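You operate a simulated robot arm through the tools that you are given. There is no shell and no other tool. Be economical: measure what you need, move in short steps, check, and stop when the job is done.

You are at the controls of a simulated two-armed robot. One attempt, no reset.

Task
Pack the blue rolled socks and the glasses case in the grey crate and carry it to the shoe bench.
Fine: they are in the black-handled drawer; shut it again, and carry the crate with both hands.
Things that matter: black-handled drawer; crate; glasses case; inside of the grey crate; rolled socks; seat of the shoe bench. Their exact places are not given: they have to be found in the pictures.

Only the result counts: the job must be done as asked and must still hold three seconds after the hand-in. Knocking over, shifting, dropping, spilling or breaking anything else fails it.

Robot
Two 7-joint arms with two-finger parallel grippers on one trunk, on a base that drives. Base frame: it is fixed to the floor where the robot stands at the start and does not move with it; the origin is under the middle of the robot, x ahead of it, y to its left, z up. Lengths are in mm, angles in rad, forces in N, time in s.
The left shoulder is at the start at [50, 165, 930], the right one opposite. With the tool pointing down near the work surface each hand reaches from about 220 to 700 mm from the robot's upright axis, wherever it stands, measured 20 degrees to its own side. Places, roughly: black-handled drawer [700, 0, 700]; crate (34x24x13 cm) [700, 500, 800]; inside of the grey crate [700, 500, 800]; seat of the shoe bench [800, 1400, 500]. Payload 3.91 kg a hand.
Tool frame (each hand has its own): the origin (TCP) lies between the finger pads and is the grasp point; the fingertips stand 30 mm ahead of it; z points along the fingers, y is the line along which they close. The gripper opens to 110 mm. The fingers are 20 mm wide and 10 mm thick; the gripper's body (48 by 112 mm) begins 55 mm behind the TCP.
Orientation is that of the tool frame in the base frame, as a unit quaternion [x, y, z, w]. With the fingers straight down and closing along the base's y, the tool's x points along the base's -x, its y along +y and its z along -z.

Tools
- The arms move only by the tool arm_command. It takes "left_plan", "right_plan" or both (then of equal length, played together; a hand with none holds still); each is a list of rows, each an object (a shift or turn left out is 0, a gripper value left out holds the last) with "claw": the opening, from 0 (shut) to 1 (fully open); "travel": the shift along the tool's x, y, z in units of 25 mm (1.0 is 25 mm), a list of three; "rotation": the turn, a rotation vector about the tool's x, y, z in units of 5 degrees (1.0 is 5 degrees), a list of three. In form: [{"claw": claw, "travel": [tx, ty, tz], "rotation": [wx, wy, wz]}, ...]. A call has 1 to 8 rows; each row shifts and turns the commanded pose from where the row before left it, along the tool's axes as they then stand. A call with a number of a shift or a turn outside -1 to 1 is refused whole. Rows are played at 5 a second. More than 50 mm and 0.15 rad between two rows, or a gripper value outside its range, and nothing of the call is played. A pose out of reach is approached as far as the arm can. The call stops where the force on the tool passes 40 N (or 10 N more than at its start, if that is more) or the arm is blocked; 0.2 s more then pass. Each finger travels about 45 mm/s and halts on what it meets, pressing with about 30 N; the grip force reading is that of the motor and also rises with nothing between the fingers. The clock runs only during rows and for 0.2 s after the last one: add rows that do not move to give the fingers time. It gives the time, the measured TCP pose, the force on the tool (base axes), the opening and the grip force at its end, in the units of the frame above (readings bear some noise), with the torque about the TCP (base axes, N m) and any sound that the robot's microphone picked up.
- Cameras (640 x 400 px; columns grow to the right, rows downward): "scene" is now at [114.3, 21.2, 1101.3]; the picture's right is [0.23, -0.97, 0.00], its down [-0.55, -0.13, -0.83] and it looks along [0.80, 0.19, -0.57] (base axes); focal length 214 px, centre (320, 200). "left" rides on the left gripper at [72, -17, -103] in its tool frame; the picture's right is [0.23, 0.97, 0.00], its down [-0.76, 0.18, -0.62] and it looks along [-0.61, 0.14, 0.78] (tool axes); focal length 222 px, centre (320, 200). "right" rides on the right gripper at [72, 17, -103] in its tool frame; the picture's right is [-0.23, 0.97, 0.00], its down [-0.76, -0.18, -0.62] and it looks along [-0.61, -0.14, 0.78] (tool axes); focal length 222 px, centre (320, 200).
- camera(camera): a new picture of that camera. No time passes.
- move_column(by): slides the trunk up (or, below 0, down) by that many mm; the arms and the scene camera ride with it, the base frame stays. It gives what a move gives, with no picture.
- drive_base(legs): drives the robot by 1 to 6 legs, each [ahead, left, turn to the left] in mm, mm and rad, along the robot's own axes; the way and the turn of a leg run together, so that a leg with both is an arc; at most 1500 mm and 3.142 rad a leg. The arms and the cameras ride along, it lands a little off, and it stops where it bumps. It gives what a move gives.
- head_to(pan, tilt): turns the head with the scene camera to pan (to the left, within 1.396 rad either way) and tilt (down, from -0.506 to 1.204), counted from straight ahead of the robot. It gives what a move gives.
- probe_pixels(camera, pixels): for up to 12 pixels [column, row] of the newest picture of that camera ("zoom" is the newest enlarged one), the place [x, y, z] in the base frame of the surface seen there, good to about 2 mm. No time passes.
- enlarge(camera, box): a new picture of the part [left, top, right, bottom] of that camera's present view, enlarged. No time passes.
- job_done(): hands the job in; it is judged then, once.

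Go step by step. Measure first, check grasps and placings, and put right what went wrong. The budget is 80 turns and 58 pictures, counting those below and the enlarged ones. Unless the task says otherwise, let go and move clear before handing in, and close with one line.

The tools are called after "Emit:" as a command line: name --argument value ..., lists and objects as JSON in quotes. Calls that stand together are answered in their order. arm_command: Moves the arms, as the interface text tells. Its arguments: {"type":"object","properties":{"left_plan":{"type":"array","items":{"type":"object","properties":{"claw":{"type":"number"},"travel":{"type":"array","items":{"type":"number"}},"rotation":{"type":"array","items":{"type":"number"}}}}},"right_plan":{"type":"array","items":{"type":"object","properties":{"claw":{"type":"number"},"travel":{"type":"array","items":{"type":"number"}},"rotation":{"type":"array","items":{"type":"number"}}}}}},"required":[]} The other tools are called the same way: move_column (by) slides the trunk up or down; drive_base (legs) drives the base; head_to (pan, tilt) turns the head that bears the scene camera; camera (camera) takes a picture; probe_pixels (camera, pixels) gives the place of the surface under pixels of a picture; enlarge (camera, box) takes an enlarged picture of a part of a camera's view; job_done () hands the job in.

At the start:

```text
time: 0.0
left_position: [410.8, 403.3, 1066.2]
left_tool_rot: [0.0, 1.0, 0.0, 0.0]
left_force: [0.1, -0.7, 0.8]
left_torque: [-0.01, 0.0, 0.03]
left_grip_width: 109.9
left_grip_force: 0.1
right_position: [481.1, -18.0, 969.2]
right_tool_rot: [0.0, 1.0, 0.001, 0.0]
right_force: [-0.7, 0.4, 0.1]
right_torque: [0.02, 0.01, 0.01]
right_grip_width: 109.8
right_grip_force: 0.0
trunk travel left (down, up): [-150.0, 353.0]
robot x, y, heading: [-3.5, 2.4, -0.001]
head pan, tilt: [0.236, 0.6]
```

scene: 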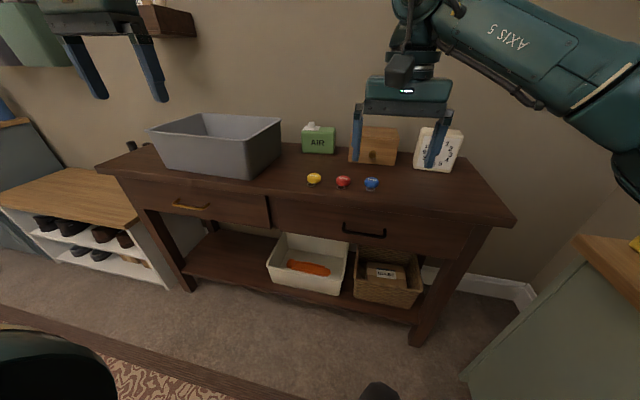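
right: 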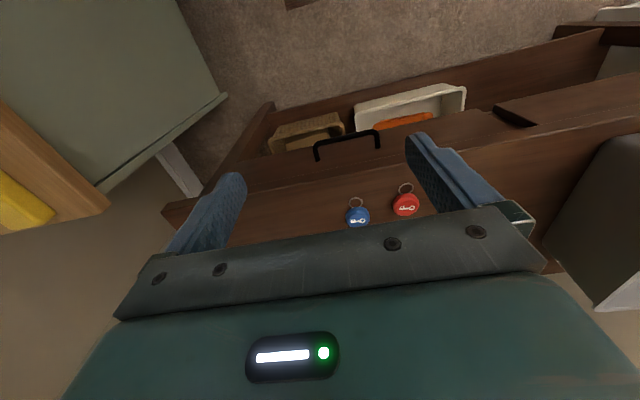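
left: 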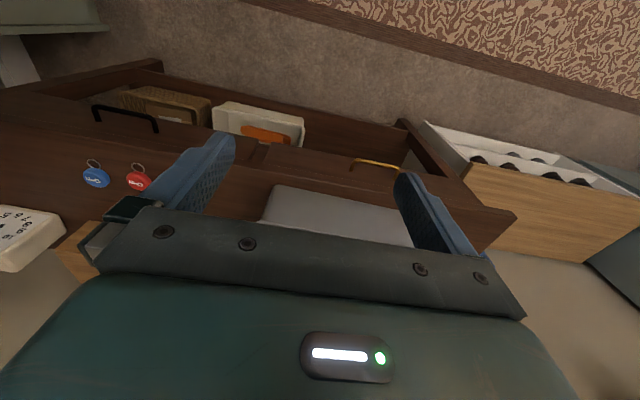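

The scene shows the black handle around (363,231), the grey crate around (220,145), and the bench at the left (70,195). I'll measure these points first.

Emit:
probe_pixels --camera "scene" --pixels '[[345, 228], [364, 234], [385, 236], [360, 215], [150, 130], [280, 119], [252, 180], [200, 114], [162, 168], [470, 222], [314, 178], [371, 183]]'

Emit:
probe_pixels --camera "scene" --pixels '[[70, 185], [5, 205], [130, 215], [60, 172], [110, 178], [272, 205], [365, 245], [215, 160], [190, 207], [400, 205], [120, 165], [515, 218]]'

Emit:
enlarge --camera "scene" --box '[260, 150, 480, 290]'

```text
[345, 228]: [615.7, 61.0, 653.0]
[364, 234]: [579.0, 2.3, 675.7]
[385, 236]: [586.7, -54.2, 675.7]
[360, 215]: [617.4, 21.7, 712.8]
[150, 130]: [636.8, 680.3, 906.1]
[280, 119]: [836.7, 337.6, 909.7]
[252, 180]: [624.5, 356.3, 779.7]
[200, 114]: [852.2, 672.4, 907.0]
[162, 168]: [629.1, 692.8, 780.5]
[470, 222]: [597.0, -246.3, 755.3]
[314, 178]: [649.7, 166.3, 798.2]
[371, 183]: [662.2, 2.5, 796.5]
```

```text
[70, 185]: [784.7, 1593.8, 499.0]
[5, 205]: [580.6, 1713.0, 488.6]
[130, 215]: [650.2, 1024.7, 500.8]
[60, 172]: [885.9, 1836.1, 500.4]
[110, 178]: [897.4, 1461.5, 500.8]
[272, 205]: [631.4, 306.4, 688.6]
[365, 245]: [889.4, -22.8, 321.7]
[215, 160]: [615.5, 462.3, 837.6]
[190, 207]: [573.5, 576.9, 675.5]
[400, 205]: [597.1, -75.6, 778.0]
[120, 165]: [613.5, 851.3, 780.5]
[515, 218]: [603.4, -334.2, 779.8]
```

```text
2.86 times, centred on (370, 220) of scene
```

zoom: 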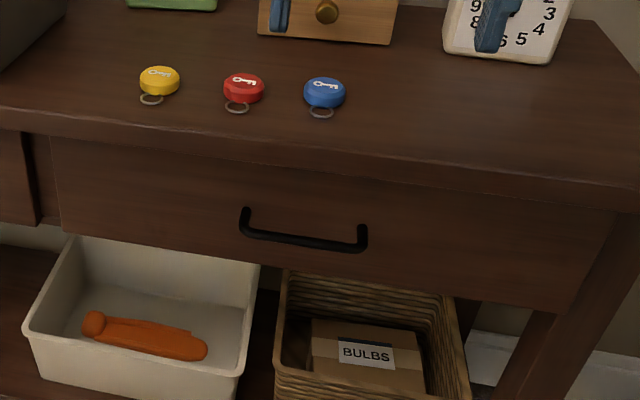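

The black handle bar runs along y at about x 580, z 676, y from -55 to 60, and the drawer front is at x≈617. I'll turn the right hand to point forward with its fingers closing vertically.

Emit:
arm_command --right_plan '[{"rotation": [-0.924, -0.924, 0.924], "claw": 1}, {"rotation": [-0.924, -0.924, 0.924]}, {"rotation": [-0.924, -0.924, 0.924]}, {"rotation": [-0.924, -0.924, 0.924]}, {"rotation": [-0.924, -0.924, 0.924]}, {"rotation": [-0.924, -0.924, 0.924]}, {"rotation": [-0.924, -0.924, 0.924]}, {"rotation": [-0.924, -0.924, 0.924]}]'

Emit:
arm_command --right_plan '[{"rotation": [-0.924, -0.924, 0.924]}, {"rotation": [-0.924, -0.924, 0.924]}, {"rotation": [-0.924, -0.924, 0.924]}, {"rotation": [-0.924, -0.924, 0.924]}, {"rotation": [-0.924, -0.924, 0.924]}, {"rotation": [-0.924, -0.924, 0.924]}, {"rotation": [-0.924, -0.924, 0.924]}]'

```text
time: 1.8
left_position: [410.5, 404.5, 1067.7]
left_tool_rot: [0.001, 1.0, 0.0, 0.0]
left_force: [0.6, 0.5, -0.4]
left_torque: [-0.01, 0.02, -0.02]
left_grip_width: 109.8
left_grip_force: 0.0
right_position: [480.6, -18.4, 970.9]
right_tool_rot: [0.306, 0.848, 0.307, 0.306]
right_force: [-0.1, -1.0, 0.6]
right_torque: [-0.01, 0.02, -0.03]
right_grip_width: 109.9
right_grip_force: 0.0
trunk travel left (down, up): [-150.0, 353.0]
robot x, y, heading: [-0.8, 1.8, -0.002]
head pan, tilt: [0.236, 0.6]
```

```text
time: 3.4
left_position: [410.3, 405.2, 1067.3]
left_tool_rot: [0.0, 1.0, 0.0, 0.0]
left_force: [0.5, 0.9, 0.0]
left_torque: [-0.01, 0.01, 0.01]
left_grip_width: 110.0
left_grip_force: 0.1
right_position: [478.7, -18.9, 970.1]
right_tool_rot: [0.5, 0.5, 0.5, 0.501]
right_force: [-0.2, 0.0, -0.5]
right_torque: [0.03, 0.0, 0.01]
right_grip_width: 110.0
right_grip_force: 0.1
trunk travel left (down, up): [-150.0, 353.0]
robot x, y, heading: [-1.6, 0.3, 0.0]
head pan, tilt: [0.236, 0.6]
```

The right hand now points forward with its fingers vertical. I'll lower it to handle height.

Emit:
arm_command --right_plan '[{"travel": [0.1, -1, 0]}, {"travel": [0.1, -1, 0]}, {"travel": [0.1, -1, 0]}, {"travel": [0.1, -1, 0]}, {"travel": [0.1, -1, 0]}, {"travel": [0.1, -1, 0]}, {"travel": [0.1, -1, 0]}, {"travel": [0.1, -1, 0]}]'

Emit:
arm_command --right_plan '[{"travel": [0, -1, 0]}, {"travel": [0, -1, 0]}, {"travel": [0, -1, 0]}, {"travel": [0, -0.76, 0]}, {}]'

Emit:
camera --camera "scene"

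Emit:
camera --camera "right"

```text
time: 5.2
left_position: [411.4, 404.0, 1066.4]
left_tool_rot: [0.0, 1.0, 0.0, 0.0]
left_force: [-0.5, 1.2, -0.4]
left_torque: [0.03, -0.04, 0.0]
left_grip_width: 110.0
left_grip_force: 0.0
right_position: [480.8, 2.7, 770.8]
right_tool_rot: [0.5, 0.5, 0.5, 0.501]
right_force: [-1.0, 0.2, 0.0]
right_torque: [-0.01, 0.01, 0.0]
right_grip_width: 110.0
right_grip_force: 0.0
trunk travel left (down, up): [-150.0, 353.0]
robot x, y, heading: [3.2, -0.8, 0.002]
head pan, tilt: [0.236, 0.6]
```

```text
time: 6.4
left_position: [411.2, 404.4, 1066.1]
left_tool_rot: [0.0, 1.0, 0.0, 0.0]
left_force: [0.8, 0.3, 0.1]
left_torque: [0.02, 0.01, 0.01]
left_grip_width: 109.7
left_grip_force: 0.1
right_position: [479.0, 9.1, 683.6]
right_tool_rot: [0.503, 0.499, 0.497, 0.501]
right_force: [-0.6, -0.9, -0.1]
right_torque: [-0.03, -0.03, -0.01]
right_grip_width: 110.1
right_grip_force: 0.1
right hand out of reach, approached as far as the arm can: row 4
trunk travel left (down, up): [-150.0, 353.0]
robot x, y, heading: [-2.2, 0.3, 0.001]
head pan, tilt: [0.236, 0.6]
```

```text
53 pictures are left
```

scene: 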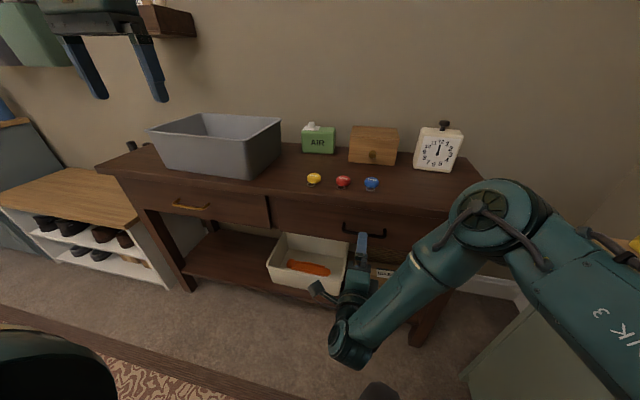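

```text
52 pictures are left
```

right: 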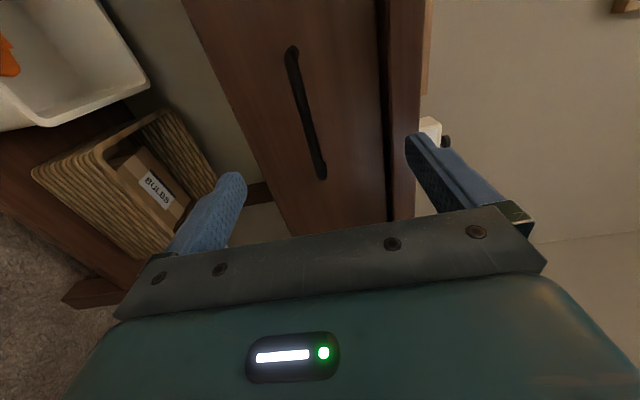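

The handle is in view between the fingers, but row 4 was at the arm's limit. I'll raise the hand relative to the trunk, then lower the trunk.

Emit:
arm_command --right_plan '[{"travel": [0, 1, 0]}, {"travel": [0, 1, 0]}, {"travel": [0, 1, 0]}, {"travel": [0, 1, 0]}, {}]'

Emit:
move_column --by -100

Emit:
arm_command --right_plan '[{}]'

```text
time: 7.6
left_position: [411.6, 404.9, 1066.9]
left_tool_rot: [0.0, 1.0, 0.001, 0.0]
left_force: [-0.5, -0.8, 0.5]
left_torque: [0.0, 0.03, -0.01]
left_grip_width: 110.2
left_grip_force: 0.1
right_position: [478.5, 9.1, 786.1]
right_tool_rot: [0.5, 0.501, 0.5, 0.499]
right_force: [-0.3, -0.1, 0.1]
right_torque: [0.0, -0.03, -0.01]
right_grip_width: 109.9
right_grip_force: 0.1
trunk travel left (down, up): [-150.0, 353.0]
robot x, y, heading: [0.2, 1.3, -0.001]
head pan, tilt: [0.236, 0.6]
```

```text
time: 8.9
left_position: [411.7, 404.7, 967.4]
left_tool_rot: [-0.001, 1.0, 0.0, 0.001]
left_force: [-0.6, -0.2, 1.0]
left_torque: [-0.01, -0.01, 0.0]
left_grip_width: 110.1
left_grip_force: 0.1
right_position: [478.0, 9.2, 684.7]
right_tool_rot: [0.5, 0.5, 0.5, 0.5]
right_force: [0.2, 0.5, 0.0]
right_torque: [0.04, 0.0, 0.0]
right_grip_width: 110.0
right_grip_force: 0.0
trunk travel left (down, up): [-50.0, 453.0]
robot x, y, heading: [1.7, -2.4, -0.0]
head pan, tilt: [0.236, 0.6]
```

```text
time: 9.3
left_position: [410.6, 404.8, 968.2]
left_tool_rot: [0.0, 1.0, -0.001, 0.0]
left_force: [0.0, 0.4, 0.0]
left_torque: [-0.01, 0.03, 0.04]
left_grip_width: 110.0
left_grip_force: 0.2
right_position: [478.1, 9.2, 684.1]
right_tool_rot: [0.499, 0.501, 0.5, 0.5]
right_force: [-0.3, -0.1, -0.4]
right_torque: [0.07, -0.04, -0.03]
right_grip_width: 109.9
right_grip_force: 0.0
trunk travel left (down, up): [-50.0, 453.0]
robot x, y, heading: [1.9, -2.9, 0.003]
head pan, tilt: [0.236, 0.6]
```

The hand is at handle height now. I'll move forward onto the handle and close.

Emit:
arm_command --right_plan '[{"travel": [-0.1, -0.1, 1]}, {"travel": [-0.1, -0.1, 1]}, {"travel": [-0.1, -0.1, 1]}, {"travel": [0, 0, 0.8]}, {}]'

Emit:
camera --camera "right"

```text
time: 10.5
left_position: [411.0, 405.2, 966.4]
left_tool_rot: [0.001, 1.0, 0.0, 0.0]
left_force: [0.1, 0.5, 0.4]
left_torque: [-0.02, 0.01, 0.0]
left_grip_width: 110.0
left_grip_force: 0.0
right_position: [572.9, 1.1, 677.2]
right_tool_rot: [0.5, 0.5, 0.5, 0.5]
right_force: [-0.4, 0.0, -0.5]
right_torque: [-0.03, -0.01, 0.01]
right_grip_width: 109.9
right_grip_force: 0.0
trunk travel left (down, up): [-50.0, 453.0]
robot x, y, heading: [-0.4, -1.7, -0.002]
head pan, tilt: [0.236, 0.6]
```

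```text
51 pictures are left
```

right: 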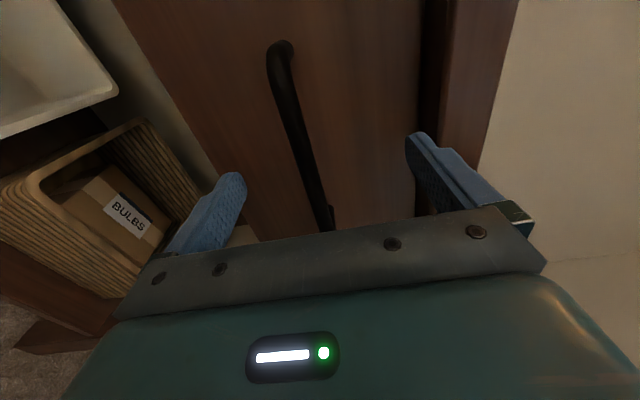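

The bar lies between the fingers. I'll check its position and close.

Emit:
probe_pixels --camera "right" --pixels '[[280, 80], [295, 120], [310, 170], [320, 205], [250, 120], [380, 120]]'

Emit:
arm_command --right_plan '[{"claw": 0}, {}, {}, {}, {}, {}, {}]'

```text
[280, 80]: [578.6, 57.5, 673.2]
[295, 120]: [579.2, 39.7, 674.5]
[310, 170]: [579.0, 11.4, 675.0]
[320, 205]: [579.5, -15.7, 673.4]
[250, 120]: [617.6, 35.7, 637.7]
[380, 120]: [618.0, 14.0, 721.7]
```

```text
time: 12.1
left_position: [411.8, 404.0, 965.3]
left_tool_rot: [0.0, 1.0, -0.001, -0.001]
left_force: [0.1, 0.1, 0.6]
left_torque: [-0.03, 0.0, -0.03]
left_grip_width: 110.1
left_grip_force: 0.2
right_position: [572.4, 0.3, 671.5]
right_tool_rot: [0.502, 0.503, 0.497, 0.497]
right_force: [-1.2, 1.0, -23.2]
right_torque: [0.07, 0.35, -0.05]
right_grip_width: 10.7
right_grip_force: 44.8
trunk travel left (down, up): [-50.0, 453.0]
robot x, y, heading: [-1.0, 0.9, 0.001]
head pan, tilt: [0.236, 0.6]
```

The bar is gripped with a width of 10.7. I'll relieve the vertical force and pull.

Emit:
arm_command --right_plan '[{"travel": [0, -0.22, 0]}, {}, {"travel": [0, 0, -0.6]}, {"travel": [0, 0, -0.6]}, {"travel": [0, 0, -0.6]}, {"travel": [0, 0, -0.6]}]'

```text
time: 13.5
left_position: [411.9, 404.7, 966.0]
left_tool_rot: [0.0, 1.0, 0.0, 0.0]
left_force: [0.4, 0.5, -0.6]
left_torque: [-0.01, -0.02, -0.01]
left_grip_width: 109.8
left_grip_force: 0.0
right_position: [513.8, 0.0, 671.4]
right_tool_rot: [0.501, 0.501, 0.499, 0.5]
right_force: [1.5, -2.3, -11.5]
right_torque: [-0.03, 0.16, 0.74]
right_grip_width: 10.7
right_grip_force: 44.6
trunk travel left (down, up): [-50.0, 453.0]
robot x, y, heading: [-4.1, -2.7, -0.002]
head pan, tilt: [0.236, 0.6]
```

The drawer is moving easily. I'll pull further by driving back.

Emit:
drive_base --legs '[[-170, 0, 0]]'

Emit:
camera --camera "scene"

```text
time: 15.0
left_position: [244.0, 402.8, 966.8]
left_tool_rot: [0.001, 1.0, -0.001, 0.0]
left_force: [-0.1, -0.4, -0.1]
left_torque: [0.02, 0.02, 0.06]
left_grip_width: 110.2
left_grip_force: 0.0
right_position: [343.9, -1.2, 672.4]
right_tool_rot: [0.502, 0.499, 0.498, 0.501]
right_force: [-0.8, -4.0, -10.6]
right_torque: [-0.04, 0.15, 0.77]
right_grip_width: 10.6
right_grip_force: 44.5
trunk travel left (down, up): [-50.0, 453.0]
robot x, y, heading: [-171.6, -0.1, -0.006]
head pan, tilt: [0.236, 0.6]
```

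```text
50 pictures are left
```

scene: 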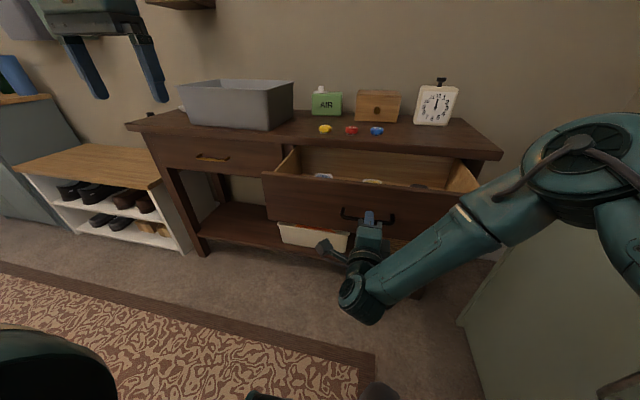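

The drawer is about 230 mm out, and its contents show at (322,178), (372,182) and (418,186). I'll take a closer look.

Emit:
enlarge --camera "scene" --box '[250, 140, 490, 230]'

Emit:
camera --camera "left"

```text
2.67 times, centred on (370, 185) of scene
```

zoom: 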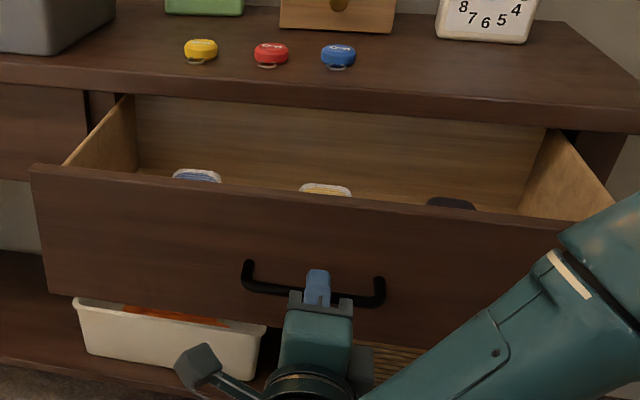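

```text
48 pictures are left
```

left: 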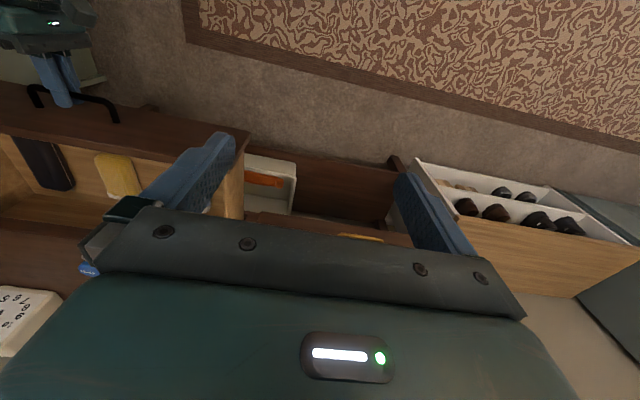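

The drawer is open far enough. I'll release the handle and back the hand off.

Emit:
arm_command --right_plan '[{"claw": 0.6}, {}, {}, {}, {"travel": [0, 0, -1]}, {"travel": [0, 0, -1]}, {"travel": [0, 0, -1]}]'

Emit:
move_column --by 300

Emit:
head_to --pan 0.0 --tilt 0.9

Emit:
camera --camera "scene"

```text
time: 16.6
left_position: [243.2, 403.0, 966.6]
left_tool_rot: [0.001, 1.0, 0.0, 0.0]
left_force: [0.5, 0.3, 0.6]
left_torque: [0.01, -0.01, 0.0]
left_grip_width: 110.1
left_grip_force: 0.0
right_position: [267.9, -2.5, 673.5]
right_tool_rot: [0.501, 0.499, 0.499, 0.501]
right_force: [0.9, -0.2, -0.4]
right_torque: [0.01, 0.0, -0.01]
right_grip_width: 66.1
right_grip_force: 0.0
trunk travel left (down, up): [-50.0, 453.0]
robot x, y, heading: [-170.3, 0.6, -0.001]
head pan, tilt: [0.236, 0.6]
```

```text
time: 19.6
left_position: [243.3, 403.9, 1267.5]
left_tool_rot: [0.002, 1.0, -0.001, 0.001]
left_force: [-0.2, 0.3, 0.0]
left_torque: [-0.02, -0.01, 0.0]
left_grip_width: 110.2
left_grip_force: 0.1
right_position: [267.5, -1.3, 972.5]
right_tool_rot: [0.501, 0.499, 0.499, 0.501]
right_force: [1.2, -0.4, 0.2]
right_torque: [0.01, -0.02, -0.01]
right_grip_width: 65.8
right_grip_force: 0.1
trunk travel left (down, up): [-350.0, 153.0]
robot x, y, heading: [-164.3, 0.7, -0.001]
head pan, tilt: [0.236, 0.6]
```

```text
time: 20.4
left_position: [243.0, 403.3, 1266.5]
left_tool_rot: [0.002, 1.0, 0.0, 0.001]
left_force: [-0.8, 0.8, 0.7]
left_torque: [0.0, 0.0, 0.01]
left_grip_width: 109.9
left_grip_force: 0.0
right_position: [268.0, -1.6, 972.4]
right_tool_rot: [0.501, 0.498, 0.499, 0.502]
right_force: [0.9, 0.1, 0.8]
right_torque: [0.01, -0.01, -0.02]
right_grip_width: 66.0
right_grip_force: 0.0
trunk travel left (down, up): [-350.0, 153.0]
robot x, y, heading: [-169.2, 2.4, -0.002]
head pan, tilt: [0.0, 0.901]
```

```text
47 pictures are left
```

scene: 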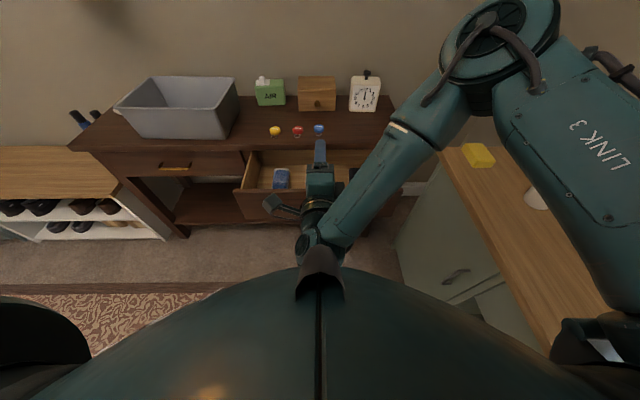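

The blue socks are at (282,178), and the arm is blocking the rest. I'll shift the right hand to the right and turn it back to pointing down.

Emit:
arm_command --right_plan '[{"travel": [-1, 0, 0], "claw": 1}, {"travel": [-1, 0, 0]}, {"travel": [-1, 0, 0]}, {"travel": [-1, 0, 0]}, {"travel": [-1, 0, 0]}, {"travel": [-1, 0, 0]}, {"rotation": [0.924, 0.924, -0.924]}, {"rotation": [0.924, 0.924, -0.924]}]'

Emit:
arm_command --right_plan '[{"rotation": [0.924, 0.924, -0.924]}, {"rotation": [0.924, 0.924, -0.924]}, {"rotation": [0.924, 0.924, -0.924]}, {"rotation": [0.924, 0.924, -0.924]}, {"rotation": [0.924, 0.924, -0.924]}, {"rotation": [0.924, 0.924, -0.924]}, {"rotation": [0.924, 0.924, -0.924]}, {"rotation": [0.924, 0.924, -0.924]}]'

Emit:
arm_command --right_plan '[{"rotation": [0.924, 0.924, -0.924]}, {"rotation": [0.924, 0.924, -0.924]}, {"rotation": [0.924, 0.924, -0.924]}, {"rotation": [0.924, 0.924, -0.924]}, {"rotation": [0.924, 0.924, -0.924]}]'

Emit:
camera --camera "scene"

```text
time: 22.2
left_position: [243.4, 403.6, 1267.7]
left_tool_rot: [0.001, 1.0, 0.0, 0.0]
left_force: [0.8, 0.2, -0.4]
left_torque: [-0.01, -0.01, 0.01]
left_grip_width: 110.0
left_grip_force: 0.0
right_position: [242.7, -87.2, 1008.6]
right_tool_rot: [0.457, 0.615, 0.452, 0.456]
right_force: [0.8, 0.3, -0.4]
right_torque: [0.02, 0.01, -0.02]
right_grip_width: 109.8
right_grip_force: 0.0
right hand out of reach, approached as far as the arm can: row 4, 5, 6, 7, 8
trunk travel left (down, up): [-350.0, 153.0]
robot x, y, heading: [-170.0, -0.1, -0.004]
head pan, tilt: [0.0, 0.901]
```

```text
time: 24.0
left_position: [242.3, 402.6, 1267.5]
left_tool_rot: [0.002, 1.0, 0.0, 0.001]
left_force: [-0.5, 0.1, -0.8]
left_torque: [0.01, 0.0, 0.0]
left_grip_width: 110.1
left_grip_force: 0.1
right_position: [245.2, -74.0, 1013.4]
right_tool_rot: [0.199, 0.939, 0.198, 0.198]
right_force: [0.2, -0.7, -0.4]
right_torque: [0.0, 0.0, -0.05]
right_grip_width: 110.0
right_grip_force: 0.0
right hand out of reach, approached as far as the arm can: row 1, 2
trunk travel left (down, up): [-350.0, 153.0]
robot x, y, heading: [-165.8, 2.5, -0.008]
head pan, tilt: [0.0, 0.901]
```

```text
time: 25.2
left_position: [243.8, 403.1, 1266.0]
left_tool_rot: [0.002, 1.0, 0.0, -0.001]
left_force: [0.1, 0.5, 0.4]
left_torque: [-0.03, -0.04, -0.02]
left_grip_width: 110.2
left_grip_force: 0.1
right_position: [247.0, -74.7, 1011.7]
right_tool_rot: [0.001, 1.0, 0.001, -0.001]
right_force: [0.3, 0.5, -0.2]
right_torque: [0.0, -0.02, 0.0]
right_grip_width: 109.9
right_grip_force: 0.1
trunk travel left (down, up): [-350.0, 153.0]
robot x, y, heading: [-167.2, 2.7, -0.005]
head pan, tilt: [0.0, 0.901]
```

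```text
46 pictures are left
```

scene: 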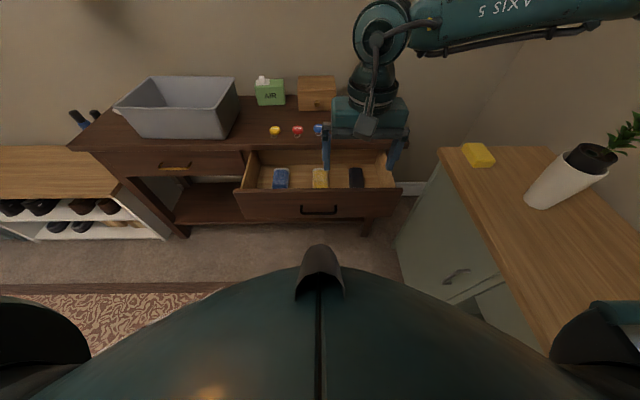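

Emit:
enlarge --camera "scene" --box '[230, 140, 410, 225]'

Emit:
probe_pixels --camera "scene" --pixels '[[281, 172], [281, 182], [281, 187], [320, 172], [320, 183], [356, 172], [356, 183], [300, 170], [338, 170], [318, 192], [320, 209], [443, 165]]'

```text
3.56 times, centred on (320, 182) of scene
```

zoom: 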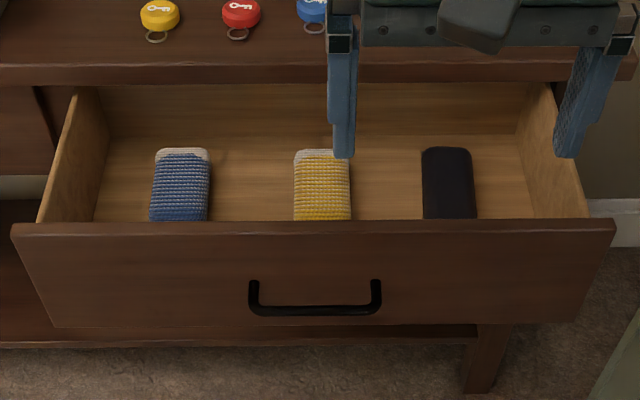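

```text
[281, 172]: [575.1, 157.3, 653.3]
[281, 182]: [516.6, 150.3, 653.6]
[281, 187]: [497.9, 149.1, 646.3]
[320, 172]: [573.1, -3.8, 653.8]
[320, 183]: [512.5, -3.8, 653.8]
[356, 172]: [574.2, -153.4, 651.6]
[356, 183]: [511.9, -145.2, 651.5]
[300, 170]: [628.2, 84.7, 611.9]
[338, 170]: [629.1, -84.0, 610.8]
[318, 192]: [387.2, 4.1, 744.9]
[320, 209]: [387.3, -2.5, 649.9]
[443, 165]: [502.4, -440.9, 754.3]
```

Three items are in the drawer: blue socks at about (540,152), a yellow decoy roll in the middle, and the dark case at about (540,-150). Tops are z≈653 and the floor is 611. I'll drive forward, lower the trunk, and pick both at once.

Emit:
drive_base --legs '[[145, 0, 0.004]]'

Emit:
move_column --by -150

Emit:
arm_command --left_plan '[{"travel": [-0.7, -1, 0]}, {"travel": [-0.7, -1, 0]}, {"travel": [-0.7, -1, 0]}, {"travel": [-0.7, -1, 0]}, {"travel": [-0.7, -1, 0]}, {"travel": [-0.7, -1, 0]}, {"travel": [-0.7, -1, 0]}, {"travel": [-0.7, -1, 0]}]' --right_plan '[{"travel": [-0.6, -0.5, 0]}, {"travel": [-0.6, -0.5, 0]}, {"travel": [-0.6, -0.5, 0]}, {"travel": [-0.6, -0.5, 0]}, {"travel": [-0.6, -0.5, 0]}, {"travel": [-0.6, -0.5, 0]}, {"travel": [-0.6, 0, 0]}, {"travel": [-0.6, 0, 0]}]'

Emit:
camera --camera "right"

Emit:
camera --camera "left"

```text
time: 26.6
left_position: [388.4, 405.2, 1266.5]
left_tool_rot: [0.0, 1.0, -0.001, 0.0]
left_force: [0.1, 0.1, -1.0]
left_torque: [0.0, 0.03, 0.0]
left_grip_width: 109.9
left_grip_force: 0.0
right_position: [394.0, -73.0, 1012.2]
right_tool_rot: [0.0, 1.0, 0.001, 0.0]
right_force: [0.6, -0.2, 0.0]
right_torque: [-0.02, 0.01, 0.01]
right_grip_width: 110.3
right_grip_force: 0.0
trunk travel left (down, up): [-350.0, 153.0]
robot x, y, heading: [-23.5, -1.5, 0.005]
head pan, tilt: [0.0, 0.901]
```

```text
time: 28.3
left_position: [388.4, 405.6, 1116.2]
left_tool_rot: [0.0, 1.0, 0.0, 0.0]
left_force: [0.6, 0.1, 0.3]
left_torque: [-0.02, -0.02, 0.0]
left_grip_width: 110.1
left_grip_force: 0.0
right_position: [394.3, -73.1, 862.4]
right_tool_rot: [0.0, 1.0, 0.0, 0.0]
right_force: [1.0, -0.4, -0.7]
right_torque: [-0.02, 0.03, 0.01]
right_grip_width: 109.9
right_grip_force: 0.0
trunk travel left (down, up): [-200.0, 303.0]
robot x, y, heading: [-22.8, 0.6, 0.004]
head pan, tilt: [0.0, 0.901]
```

```text
time: 30.1
left_position: [476.6, 234.3, 1077.2]
left_tool_rot: [-0.002, 1.0, -0.001, 0.001]
left_force: [0.0, 0.4, 0.8]
left_torque: [-0.01, 0.0, -0.03]
left_grip_width: 110.0
left_grip_force: 0.1
left hand out of reach, approached as far as the arm can: row 5, 6, 7, 8
right_position: [513.9, -148.0, 862.3]
right_tool_rot: [0.0, 1.0, 0.0, -0.002]
right_force: [-0.1, 0.6, 0.0]
right_torque: [0.02, 0.02, 0.03]
right_grip_width: 110.0
right_grip_force: 0.0
trunk travel left (down, up): [-200.0, 303.0]
robot x, y, heading: [-22.3, -4.3, 0.001]
head pan, tilt: [0.0, 0.901]
```

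```text
44 pictures are left
```

right: 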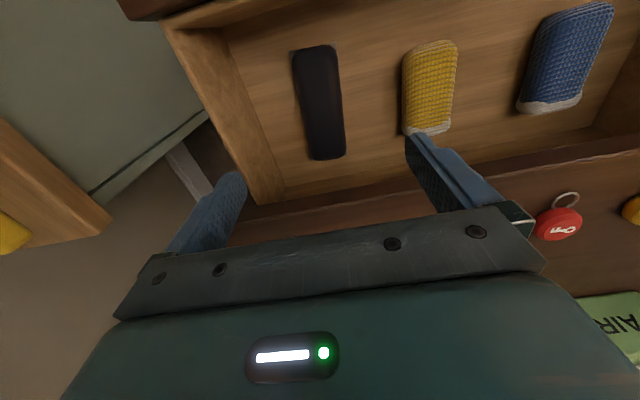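

```text
43 pictures are left
```

left: 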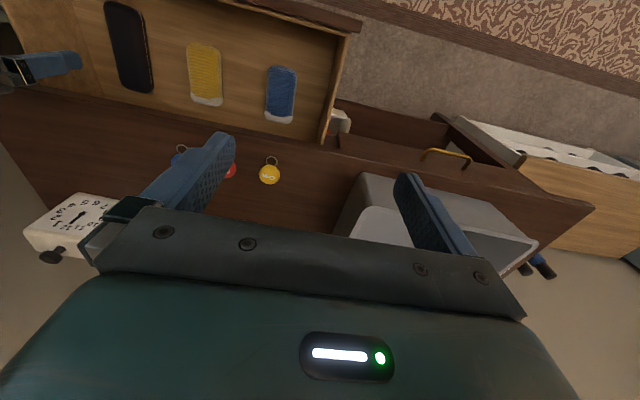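

Emit:
probe_pixels --camera "right" --pixels '[[312, 48], [318, 100], [326, 155], [298, 100], [338, 100], [578, 10], [563, 55], [548, 105], [541, 50], [586, 60], [430, 47], [427, 130]]'

Emit:
probe_pixels --camera "left" --pixels '[[283, 68], [281, 92], [279, 119], [268, 92], [294, 92], [322, 150]]'

```text
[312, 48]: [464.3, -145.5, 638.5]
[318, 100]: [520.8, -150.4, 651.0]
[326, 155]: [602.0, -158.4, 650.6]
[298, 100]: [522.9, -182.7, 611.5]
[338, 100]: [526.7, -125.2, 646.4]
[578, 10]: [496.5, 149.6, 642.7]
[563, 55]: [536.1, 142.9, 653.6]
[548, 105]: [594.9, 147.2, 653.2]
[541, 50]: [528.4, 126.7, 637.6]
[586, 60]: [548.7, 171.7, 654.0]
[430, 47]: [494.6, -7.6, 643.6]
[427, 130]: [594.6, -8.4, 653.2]
```

```text
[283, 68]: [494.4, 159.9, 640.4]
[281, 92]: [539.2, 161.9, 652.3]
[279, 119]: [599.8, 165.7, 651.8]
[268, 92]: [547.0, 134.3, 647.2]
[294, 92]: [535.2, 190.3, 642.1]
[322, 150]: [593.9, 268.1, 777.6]
```

The case is centred at about (533,-151) with roughly 5° yaw, and the socks at about (545,158). I'll lower both hands part-way, with the left one shifting over the socks.

Emit:
arm_command --left_plan '[{"travel": [0, 0, 1]}, {"travel": [0, 0, 1]}, {"travel": [0, 0, 1]}, {"travel": [0, 0, 1]}, {"travel": [0, 0, 1]}, {"travel": [0, 0, 1]}, {"travel": [0, 0, 1]}, {"travel": [0, 0, 1]}]' --right_plan '[{"travel": [-0.76, -0.12, 0.5], "rotation": [0, 0, 0.8]}, {"travel": [0, 0, 0.6]}, {"travel": [0, 0, 0.6]}, {"travel": [0, 0, 0.6]}, {"travel": [0, 0, 0.6]}, {"travel": [0, 0, 0.6]}, {"travel": [0, 0, 0.5]}, {"travel": [0, 0, 0.5]}]'

Emit:
camera --camera "right"

Emit:
camera --camera "left"

```text
time: 31.9
left_position: [476.9, 236.7, 877.5]
left_tool_rot: [-0.002, 1.0, 0.001, -0.001]
left_force: [-0.3, 0.0, 0.0]
left_torque: [-0.01, 0.0, -0.01]
left_grip_width: 110.1
left_grip_force: 0.1
right_position: [531.2, -151.5, 749.6]
right_tool_rot: [0.035, 0.999, 0.0, 0.0]
right_force: [0.0, -1.2, 0.2]
right_torque: [-0.01, 0.0, -0.02]
right_grip_width: 109.7
right_grip_force: 0.0
trunk travel left (down, up): [-200.0, 303.0]
robot x, y, heading: [-22.1, -1.5, -0.003]
head pan, tilt: [0.0, 0.901]
```

```text
42 pictures are left
```

right: 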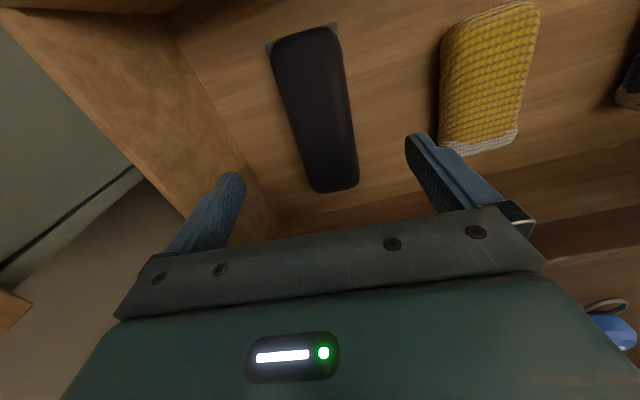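

```text
41 pictures are left
```

left: 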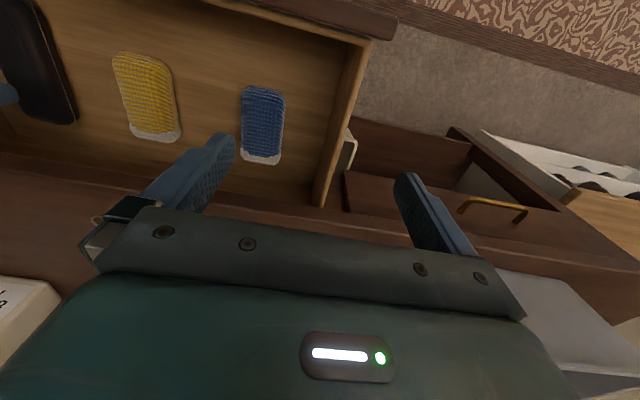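

The right hand is well placed over the case. I'll move it down and grip while the left goes over the socks.

Emit:
arm_command --left_plan '[{"travel": [-0.63, -0.77, 0]}, {"travel": [-0.63, -0.77, 0]}, {"travel": [-0.63, -0.77, 0]}, {"travel": [-0.63, -0.77, 0]}, {"travel": [0, 0, 1]}, {"travel": [0, 0, 1]}, {"travel": [0, 0, 1]}, {"travel": [0, 0, 1]}]' --right_plan '[{"travel": [0, 0, 0.6]}, {"travel": [0, 0, 0.6]}, {"travel": [0, 0, 0.6]}, {"travel": [0, 0, 0.6]}, {"travel": [0, 0, 0.6]}, {"travel": [0, 0, 0.6]}, {"travel": [0, 0, 0.5]}, {}]'

Emit:
arm_command --left_plan '[{}, {}, {}, {}, {}, {}]' --right_plan '[{"claw": 0}, {}, {}, {}, {}, {}]'

Emit:
camera --camera "left"

```text
time: 33.7
left_position: [493.7, 203.5, 782.2]
left_tool_rot: [-0.001, 1.0, 0.0, 0.0]
left_force: [0.1, -0.7, -1.0]
left_torque: [0.0, 0.03, 0.02]
left_grip_width: 109.8
left_grip_force: 0.1
left hand out of reach, approached as far as the arm can: row 3, 4, 6, 7, 8
right_position: [531.2, -150.9, 648.4]
right_tool_rot: [0.035, 0.999, 0.0, -0.001]
right_force: [-0.4, -0.3, -0.2]
right_torque: [0.0, -0.01, -0.01]
right_grip_width: 110.2
right_grip_force: 0.0
trunk travel left (down, up): [-200.0, 303.0]
robot x, y, heading: [-23.0, 1.1, 0.001]
head pan, tilt: [0.0, 0.901]
```

```text
time: 35.1
left_position: [493.1, 204.5, 782.5]
left_tool_rot: [-0.001, 1.0, -0.001, 0.0]
left_force: [1.1, -0.3, 0.4]
left_torque: [-0.01, 0.0, 0.01]
left_grip_width: 110.1
left_grip_force: 0.1
right_position: [533.0, -150.3, 647.8]
right_tool_rot: [0.035, 0.999, 0.001, 0.0]
right_force: [0.2, 0.8, -0.8]
right_torque: [0.06, -0.06, 0.03]
right_grip_width: 59.6
right_grip_force: 30.1
trunk travel left (down, up): [-200.0, 303.0]
robot x, y, heading: [-19.4, -2.7, 0.002]
head pan, tilt: [0.0, 0.901]
```

```text
40 pictures are left
```

left: 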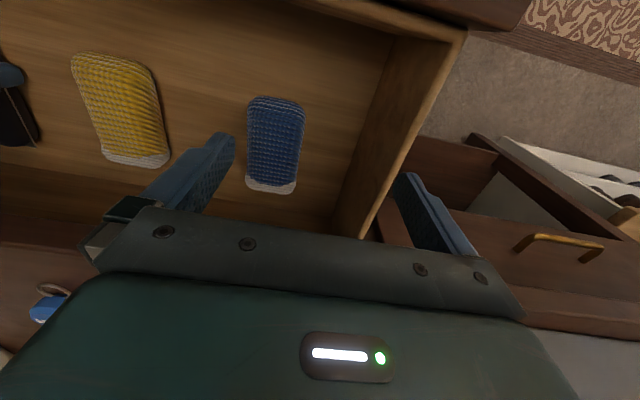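

The case is gripped at a width of 59.6. I'll lift it out, and bring the left hand up and back so it can re-approach with a better arm posture.

Emit:
arm_command --left_plan '[{"travel": [0, 0, -1]}, {"travel": [0, 0, -1]}, {"travel": [0, 0, -1]}, {"travel": [1, 0, -1]}, {"travel": [1, 0, 0]}, {"travel": [1, 0, 0]}, {"travel": [1, 0, 0]}, {"travel": [0, -1, 0]}]' --right_plan '[{"travel": [0, 0, -0.6]}, {"travel": [0, 0, -1]}, {"travel": [0, 0, -1]}, {"travel": [0, 0, -1]}, {"travel": [0, 0, -1]}, {"travel": [0, 0, -1]}, {"travel": [0, 0, -1]}, {"travel": [0, 0, -1]}]'

Emit:
arm_command --left_plan '[{"travel": [0, -1, 0]}, {"travel": [-1, 0, 0.5]}, {"travel": [-1, 0, 0.5]}, {"travel": [-1, 0, 0.5]}, {"travel": [-1, 0, 0.5]}, {"travel": [-1, 0, 0.5]}, {"travel": [-0.5, 0, 0.5]}]'

Emit:
camera --camera "scene"

```text
time: 36.9
left_position: [392.0, 181.0, 883.5]
left_tool_rot: [-0.002, 1.0, 0.0, 0.001]
left_force: [0.4, -0.3, 0.5]
left_torque: [0.01, 0.0, -0.02]
left_grip_width: 110.1
left_grip_force: 0.1
right_position: [532.4, -151.7, 836.8]
right_tool_rot: [0.035, 0.999, 0.0, 0.0]
right_force: [0.7, 1.1, 0.4]
right_torque: [-0.03, 0.0, -0.01]
right_grip_width: 0.0
right_grip_force: 29.9
trunk travel left (down, up): [-200.0, 303.0]
robot x, y, heading: [-22.9, -0.7, 0.001]
head pan, tilt: [0.0, 0.901]
```

```text
time: 38.5
left_position: [494.6, 189.2, 818.1]
left_tool_rot: [-0.001, 1.0, -0.001, 0.0]
left_force: [-0.1, 0.2, 0.9]
left_torque: [-0.03, 0.02, -0.03]
left_grip_width: 109.8
left_grip_force: 0.0
left hand out of reach, approached as far as the arm can: row 5, 6, 7
right_position: [532.3, -150.8, 838.4]
right_tool_rot: [0.035, 0.999, 0.0, 0.0]
right_force: [0.4, 0.3, 0.0]
right_torque: [-0.01, 0.0, 0.01]
right_grip_width: 0.2
right_grip_force: 29.6
trunk travel left (down, up): [-200.0, 303.0]
robot x, y, heading: [-20.7, 0.6, 0.003]
head pan, tilt: [0.0, 0.901]
```

```text
39 pictures are left
```

scene: 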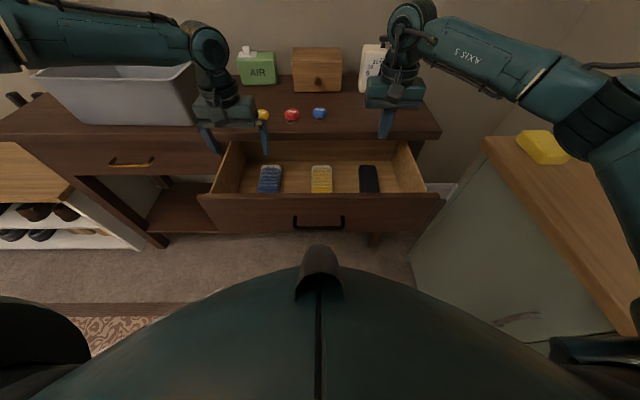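

The case slipped and is still in the drawer at (369,179). The left arm runs out of reach at x≈495. I'll drive 70 mm nearer, moving the right hand back by the same amount first, and retry.

Emit:
arm_command --left_plan '[{"travel": [1, 0, 0]}, {"travel": [1, 0, 0]}, {"travel": [1, 0, 0]}, {}]' --right_plan '[{"travel": [1, 0, 0], "claw": 1}, {"travel": [1, 0, 0]}, {"travel": [1, 0, 0]}, {}]'

Emit:
drive_base --legs '[[75, 0, 0]]'

Emit:
camera --camera "right"

Emit:
probe_pixels --camera "scene" --pixels '[[369, 168], [369, 180], [370, 191], [269, 170], [269, 185]]'

```text
time: 39.5
left_position: [418.4, 189.7, 817.8]
left_tool_rot: [-0.002, 1.0, 0.0, 0.001]
left_force: [-0.3, -0.3, -0.4]
left_torque: [0.0, -0.04, -0.01]
left_grip_width: 109.8
left_grip_force: 0.1
right_position: [458.3, -144.6, 838.5]
right_tool_rot: [0.035, 0.999, 0.0, 0.0]
right_force: [0.7, -1.0, 0.1]
right_torque: [0.02, -0.01, 0.01]
right_grip_width: 86.5
right_grip_force: 0.0
trunk travel left (down, up): [-200.0, 303.0]
robot x, y, heading: [-21.0, -1.3, 0.003]
head pan, tilt: [0.0, 0.901]
```

```text
time: 40.5
left_position: [494.4, 189.6, 817.6]
left_tool_rot: [-0.002, 1.0, 0.0, 0.0]
left_force: [0.7, -0.7, 0.6]
left_torque: [0.03, 0.02, -0.04]
left_grip_width: 110.0
left_grip_force: 0.0
right_position: [532.6, -144.9, 838.4]
right_tool_rot: [0.034, 0.999, 0.0, 0.0]
right_force: [-1.3, -0.4, -0.7]
right_torque: [0.01, -0.02, 0.0]
right_grip_width: 110.2
right_grip_force: 0.1
trunk travel left (down, up): [-200.0, 303.0]
robot x, y, heading: [52.0, -0.2, 0.002]
head pan, tilt: [0.0, 0.901]
```

```text
38 pictures are left
```

right: 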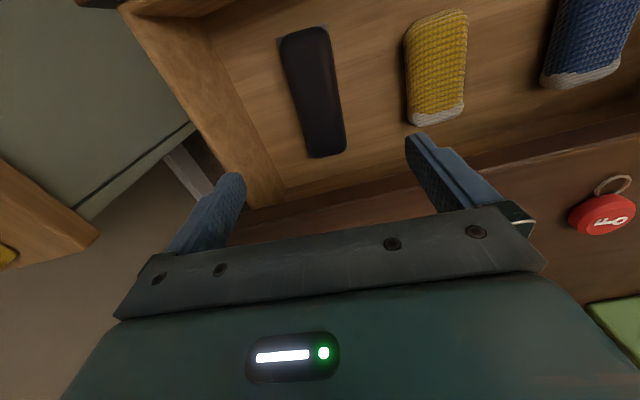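

```text
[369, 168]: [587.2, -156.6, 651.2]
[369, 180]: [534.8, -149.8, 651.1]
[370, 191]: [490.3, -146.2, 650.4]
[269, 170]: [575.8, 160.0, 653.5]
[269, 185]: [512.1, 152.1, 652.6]
```

The case hasn't moved. I'll lower both hands deeper, down to z≈643.

Emit:
arm_command --left_plan '[{"travel": [-0.46, -0.33, 0.5]}, {"travel": [-0.46, -0.33, 0.7]}, {"travel": [-0.46, -0.33, 0.7]}, {"travel": [-0.46, -0.33, 0.7]}, {"travel": [0, 0, 0.8]}, {"travel": [0, 0, 0.8]}, {"travel": [0, 0, 0.8]}, {"travel": [0, 0, 0.8]}]' --right_plan '[{"travel": [0, -0.24, 0.8]}, {"travel": [0, 0, 1]}, {"travel": [0, 0, 1]}, {"travel": [0, 0, 1]}, {"travel": [0, 0, 1]}, {"travel": [0, 0, 1]}, {"travel": [0, 0, 1]}, {"travel": [0, 0, 0.6]}]'

Emit:
camera --camera "left"

Emit:
camera --camera "right"

```text
time: 42.3
left_position: [505.0, 196.7, 706.6]
left_tool_rot: [-0.001, 1.0, -0.002, 0.002]
left_force: [1.5, -16.2, 9.8]
left_torque: [1.03, 0.11, 0.07]
left_grip_width: 101.9
left_grip_force: 0.0
left hand out of reach, approached as far as the arm can: row 3, 4, 5, 6, 7, 8
right_position: [531.3, -152.9, 653.8]
right_tool_rot: [0.034, 0.999, 0.001, 0.0]
right_force: [0.2, -0.4, -0.5]
right_torque: [0.0, -0.02, 0.01]
right_grip_width: 110.1
right_grip_force: 0.2
trunk travel left (down, up): [-200.0, 303.0]
robot x, y, heading: [55.6, 2.1, 0.001]
head pan, tilt: [0.0, 0.901]
```

```text
37 pictures are left
```

left: 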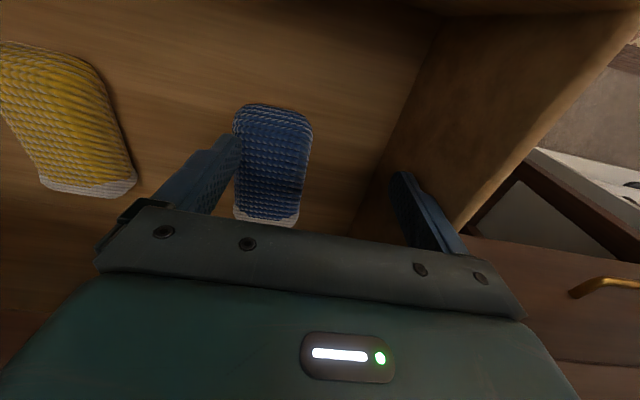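

```text
36 pictures are left
```

right: 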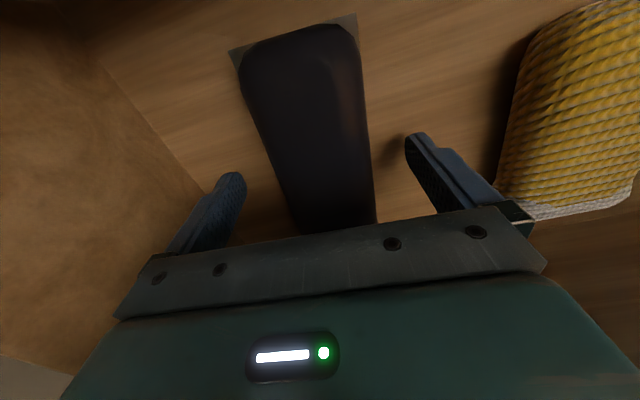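

The left finger is pressing on the drawer's side wall because that arm can't reach inward. I'll lift the left hand clear, lower the right another 11 mm and grip.

Emit:
arm_command --left_plan '[{"travel": [0, -0.3, -0.4]}, {"travel": [0, 0, -1]}, {"travel": [0, 0, -1]}, {"travel": [0, 0, -1]}, {"travel": [0, 0, -1]}, {"travel": [0, 0, -1]}, {"travel": [0, 0, -1]}, {"travel": [0, 0, -1]}]' --right_plan '[{}, {}, {"travel": [0, 0, 0.22]}, {"travel": [0, 0, 0.22]}, {}, {}, {}, {}]'

Emit:
arm_command --right_plan '[{"claw": 0}, {}, {}, {}, {}, {}, {}, {}]'

Emit:
camera --camera "right"

```text
time: 44.1
left_position: [503.9, 193.6, 889.1]
left_tool_rot: [-0.001, 1.0, 0.0, 0.0]
left_force: [0.5, -0.2, -0.2]
left_torque: [0.02, 0.03, 0.03]
left_grip_width: 110.1
left_grip_force: 0.1
right_position: [532.3, -151.8, 642.6]
right_tool_rot: [0.034, 0.999, 0.0, 0.0]
right_force: [0.7, 0.4, 0.3]
right_torque: [-0.02, 0.03, 0.03]
right_grip_width: 110.1
right_grip_force: 0.2
trunk travel left (down, up): [-200.0, 303.0]
robot x, y, heading: [56.0, -1.3, 0.002]
head pan, tilt: [0.0, 0.901]
```

```text
time: 45.9
left_position: [504.4, 193.8, 888.8]
left_tool_rot: [-0.001, 1.0, 0.0, 0.0]
left_force: [-0.2, 0.7, 0.2]
left_torque: [0.0, 0.01, 0.02]
left_grip_width: 110.1
left_grip_force: 0.0
right_position: [533.7, -150.1, 642.6]
right_tool_rot: [0.034, 0.999, 0.0, -0.001]
right_force: [0.4, -0.1, 0.5]
right_torque: [0.05, 0.01, -0.02]
right_grip_width: 59.6
right_grip_force: 30.0
trunk travel left (down, up): [-200.0, 303.0]
robot x, y, heading: [51.0, 0.6, -0.002]
head pan, tilt: [0.0, 0.901]
```

```text
35 pictures are left
```

right: 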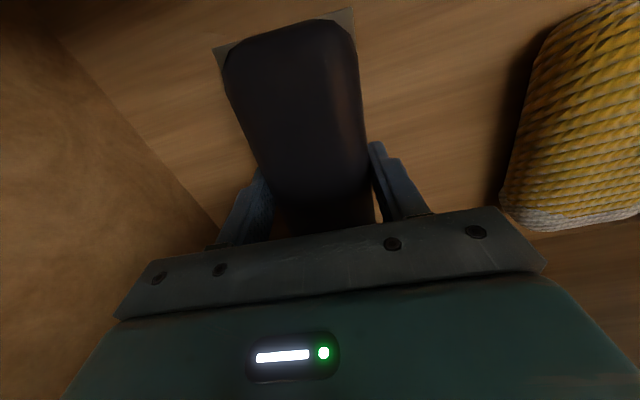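

The case is held at a width of 59.6, about 5 mm deeper than before. I'll lift it slowly and check.

Emit:
arm_command --right_plan '[{"travel": [0, 0, -0.1]}, {"travel": [0, 0, -0.2]}, {"travel": [0, 0, -0.2]}, {"travel": [0, 0, -0.2]}, {"travel": [0, 0, -0.3]}, {}]'

Emit:
camera --camera "right"

```text
time: 47.3
left_position: [503.0, 193.5, 890.3]
left_tool_rot: [-0.002, 1.0, 0.0, 0.0]
left_force: [-0.3, 0.6, 0.3]
left_torque: [0.01, 0.01, 0.0]
left_grip_width: 110.0
left_grip_force: 0.1
right_position: [532.8, -151.0, 666.2]
right_tool_rot: [0.034, 0.999, 0.0, 0.0]
right_force: [0.4, 0.1, -0.3]
right_torque: [0.0, -0.01, -0.01]
right_grip_width: 59.3
right_grip_force: 30.0
trunk travel left (down, up): [-200.0, 303.0]
robot x, y, heading: [49.7, 4.7, 0.001]
head pan, tilt: [0.0, 0.901]
```

```text
34 pictures are left
```

right: 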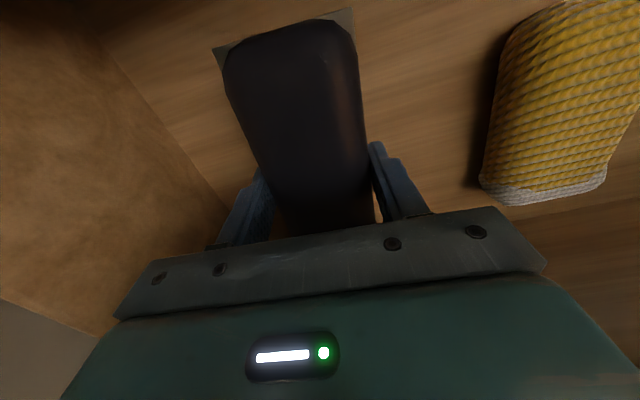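

The case rises with the hand. I'll lift further by raising the trunk, then check again.

Emit:
arm_command --right_plan '[{"travel": [0, 0, -0.3]}, {"travel": [0, 0, -0.4]}, {"travel": [0, 0, -0.4]}, {"travel": [0, 0, -0.4]}, {"travel": [0, 0, -0.4]}, {"travel": [0, 0, -0.4]}, {"travel": [0, 0, -0.4]}, {"travel": [0, 0, -0.4]}]'

Emit:
move_column --by 250

Emit:
camera --camera "scene"

```text
time: 49.1
left_position: [505.1, 193.1, 889.1]
left_tool_rot: [-0.001, 1.0, -0.001, -0.001]
left_force: [0.1, -1.0, -0.3]
left_torque: [-0.02, -0.01, -0.02]
left_grip_width: 109.9
left_grip_force: 0.0
right_position: [532.3, -151.9, 742.2]
right_tool_rot: [0.034, 0.999, 0.0, -0.004]
right_force: [1.2, 0.7, -13.5]
right_torque: [0.1, 0.76, 0.06]
right_grip_width: 59.6
right_grip_force: 30.3
trunk travel left (down, up): [-200.0, 303.0]
robot x, y, heading: [53.3, -1.6, 0.006]
head pan, tilt: [0.0, 0.901]
```

```text
time: 51.7
left_position: [503.6, 192.5, 1139.0]
left_tool_rot: [-0.002, 1.0, 0.0, -0.001]
left_force: [-0.6, -0.2, 0.0]
left_torque: [-0.01, -0.01, -0.03]
left_grip_width: 110.0
left_grip_force: 0.0
right_position: [532.9, -150.8, 996.2]
right_tool_rot: [0.034, 0.999, 0.0, 0.001]
right_force: [-0.6, -0.8, -2.1]
right_torque: [0.01, 0.02, -0.03]
right_grip_width: 59.3
right_grip_force: 29.6
trunk travel left (down, up): [-450.0, 53.0]
robot x, y, heading: [51.8, -0.3, 0.001]
head pan, tilt: [0.0, 0.901]
```

```text
33 pictures are left
```

scene: 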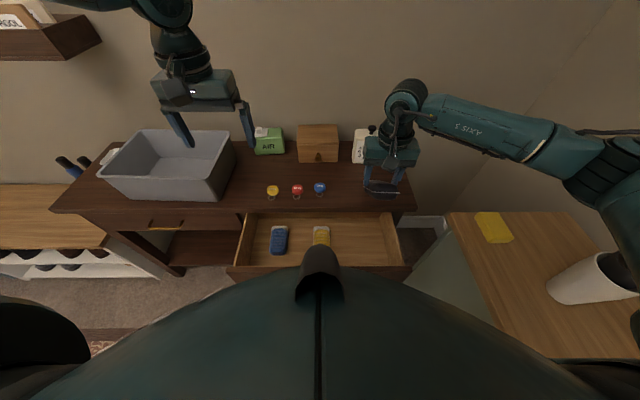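

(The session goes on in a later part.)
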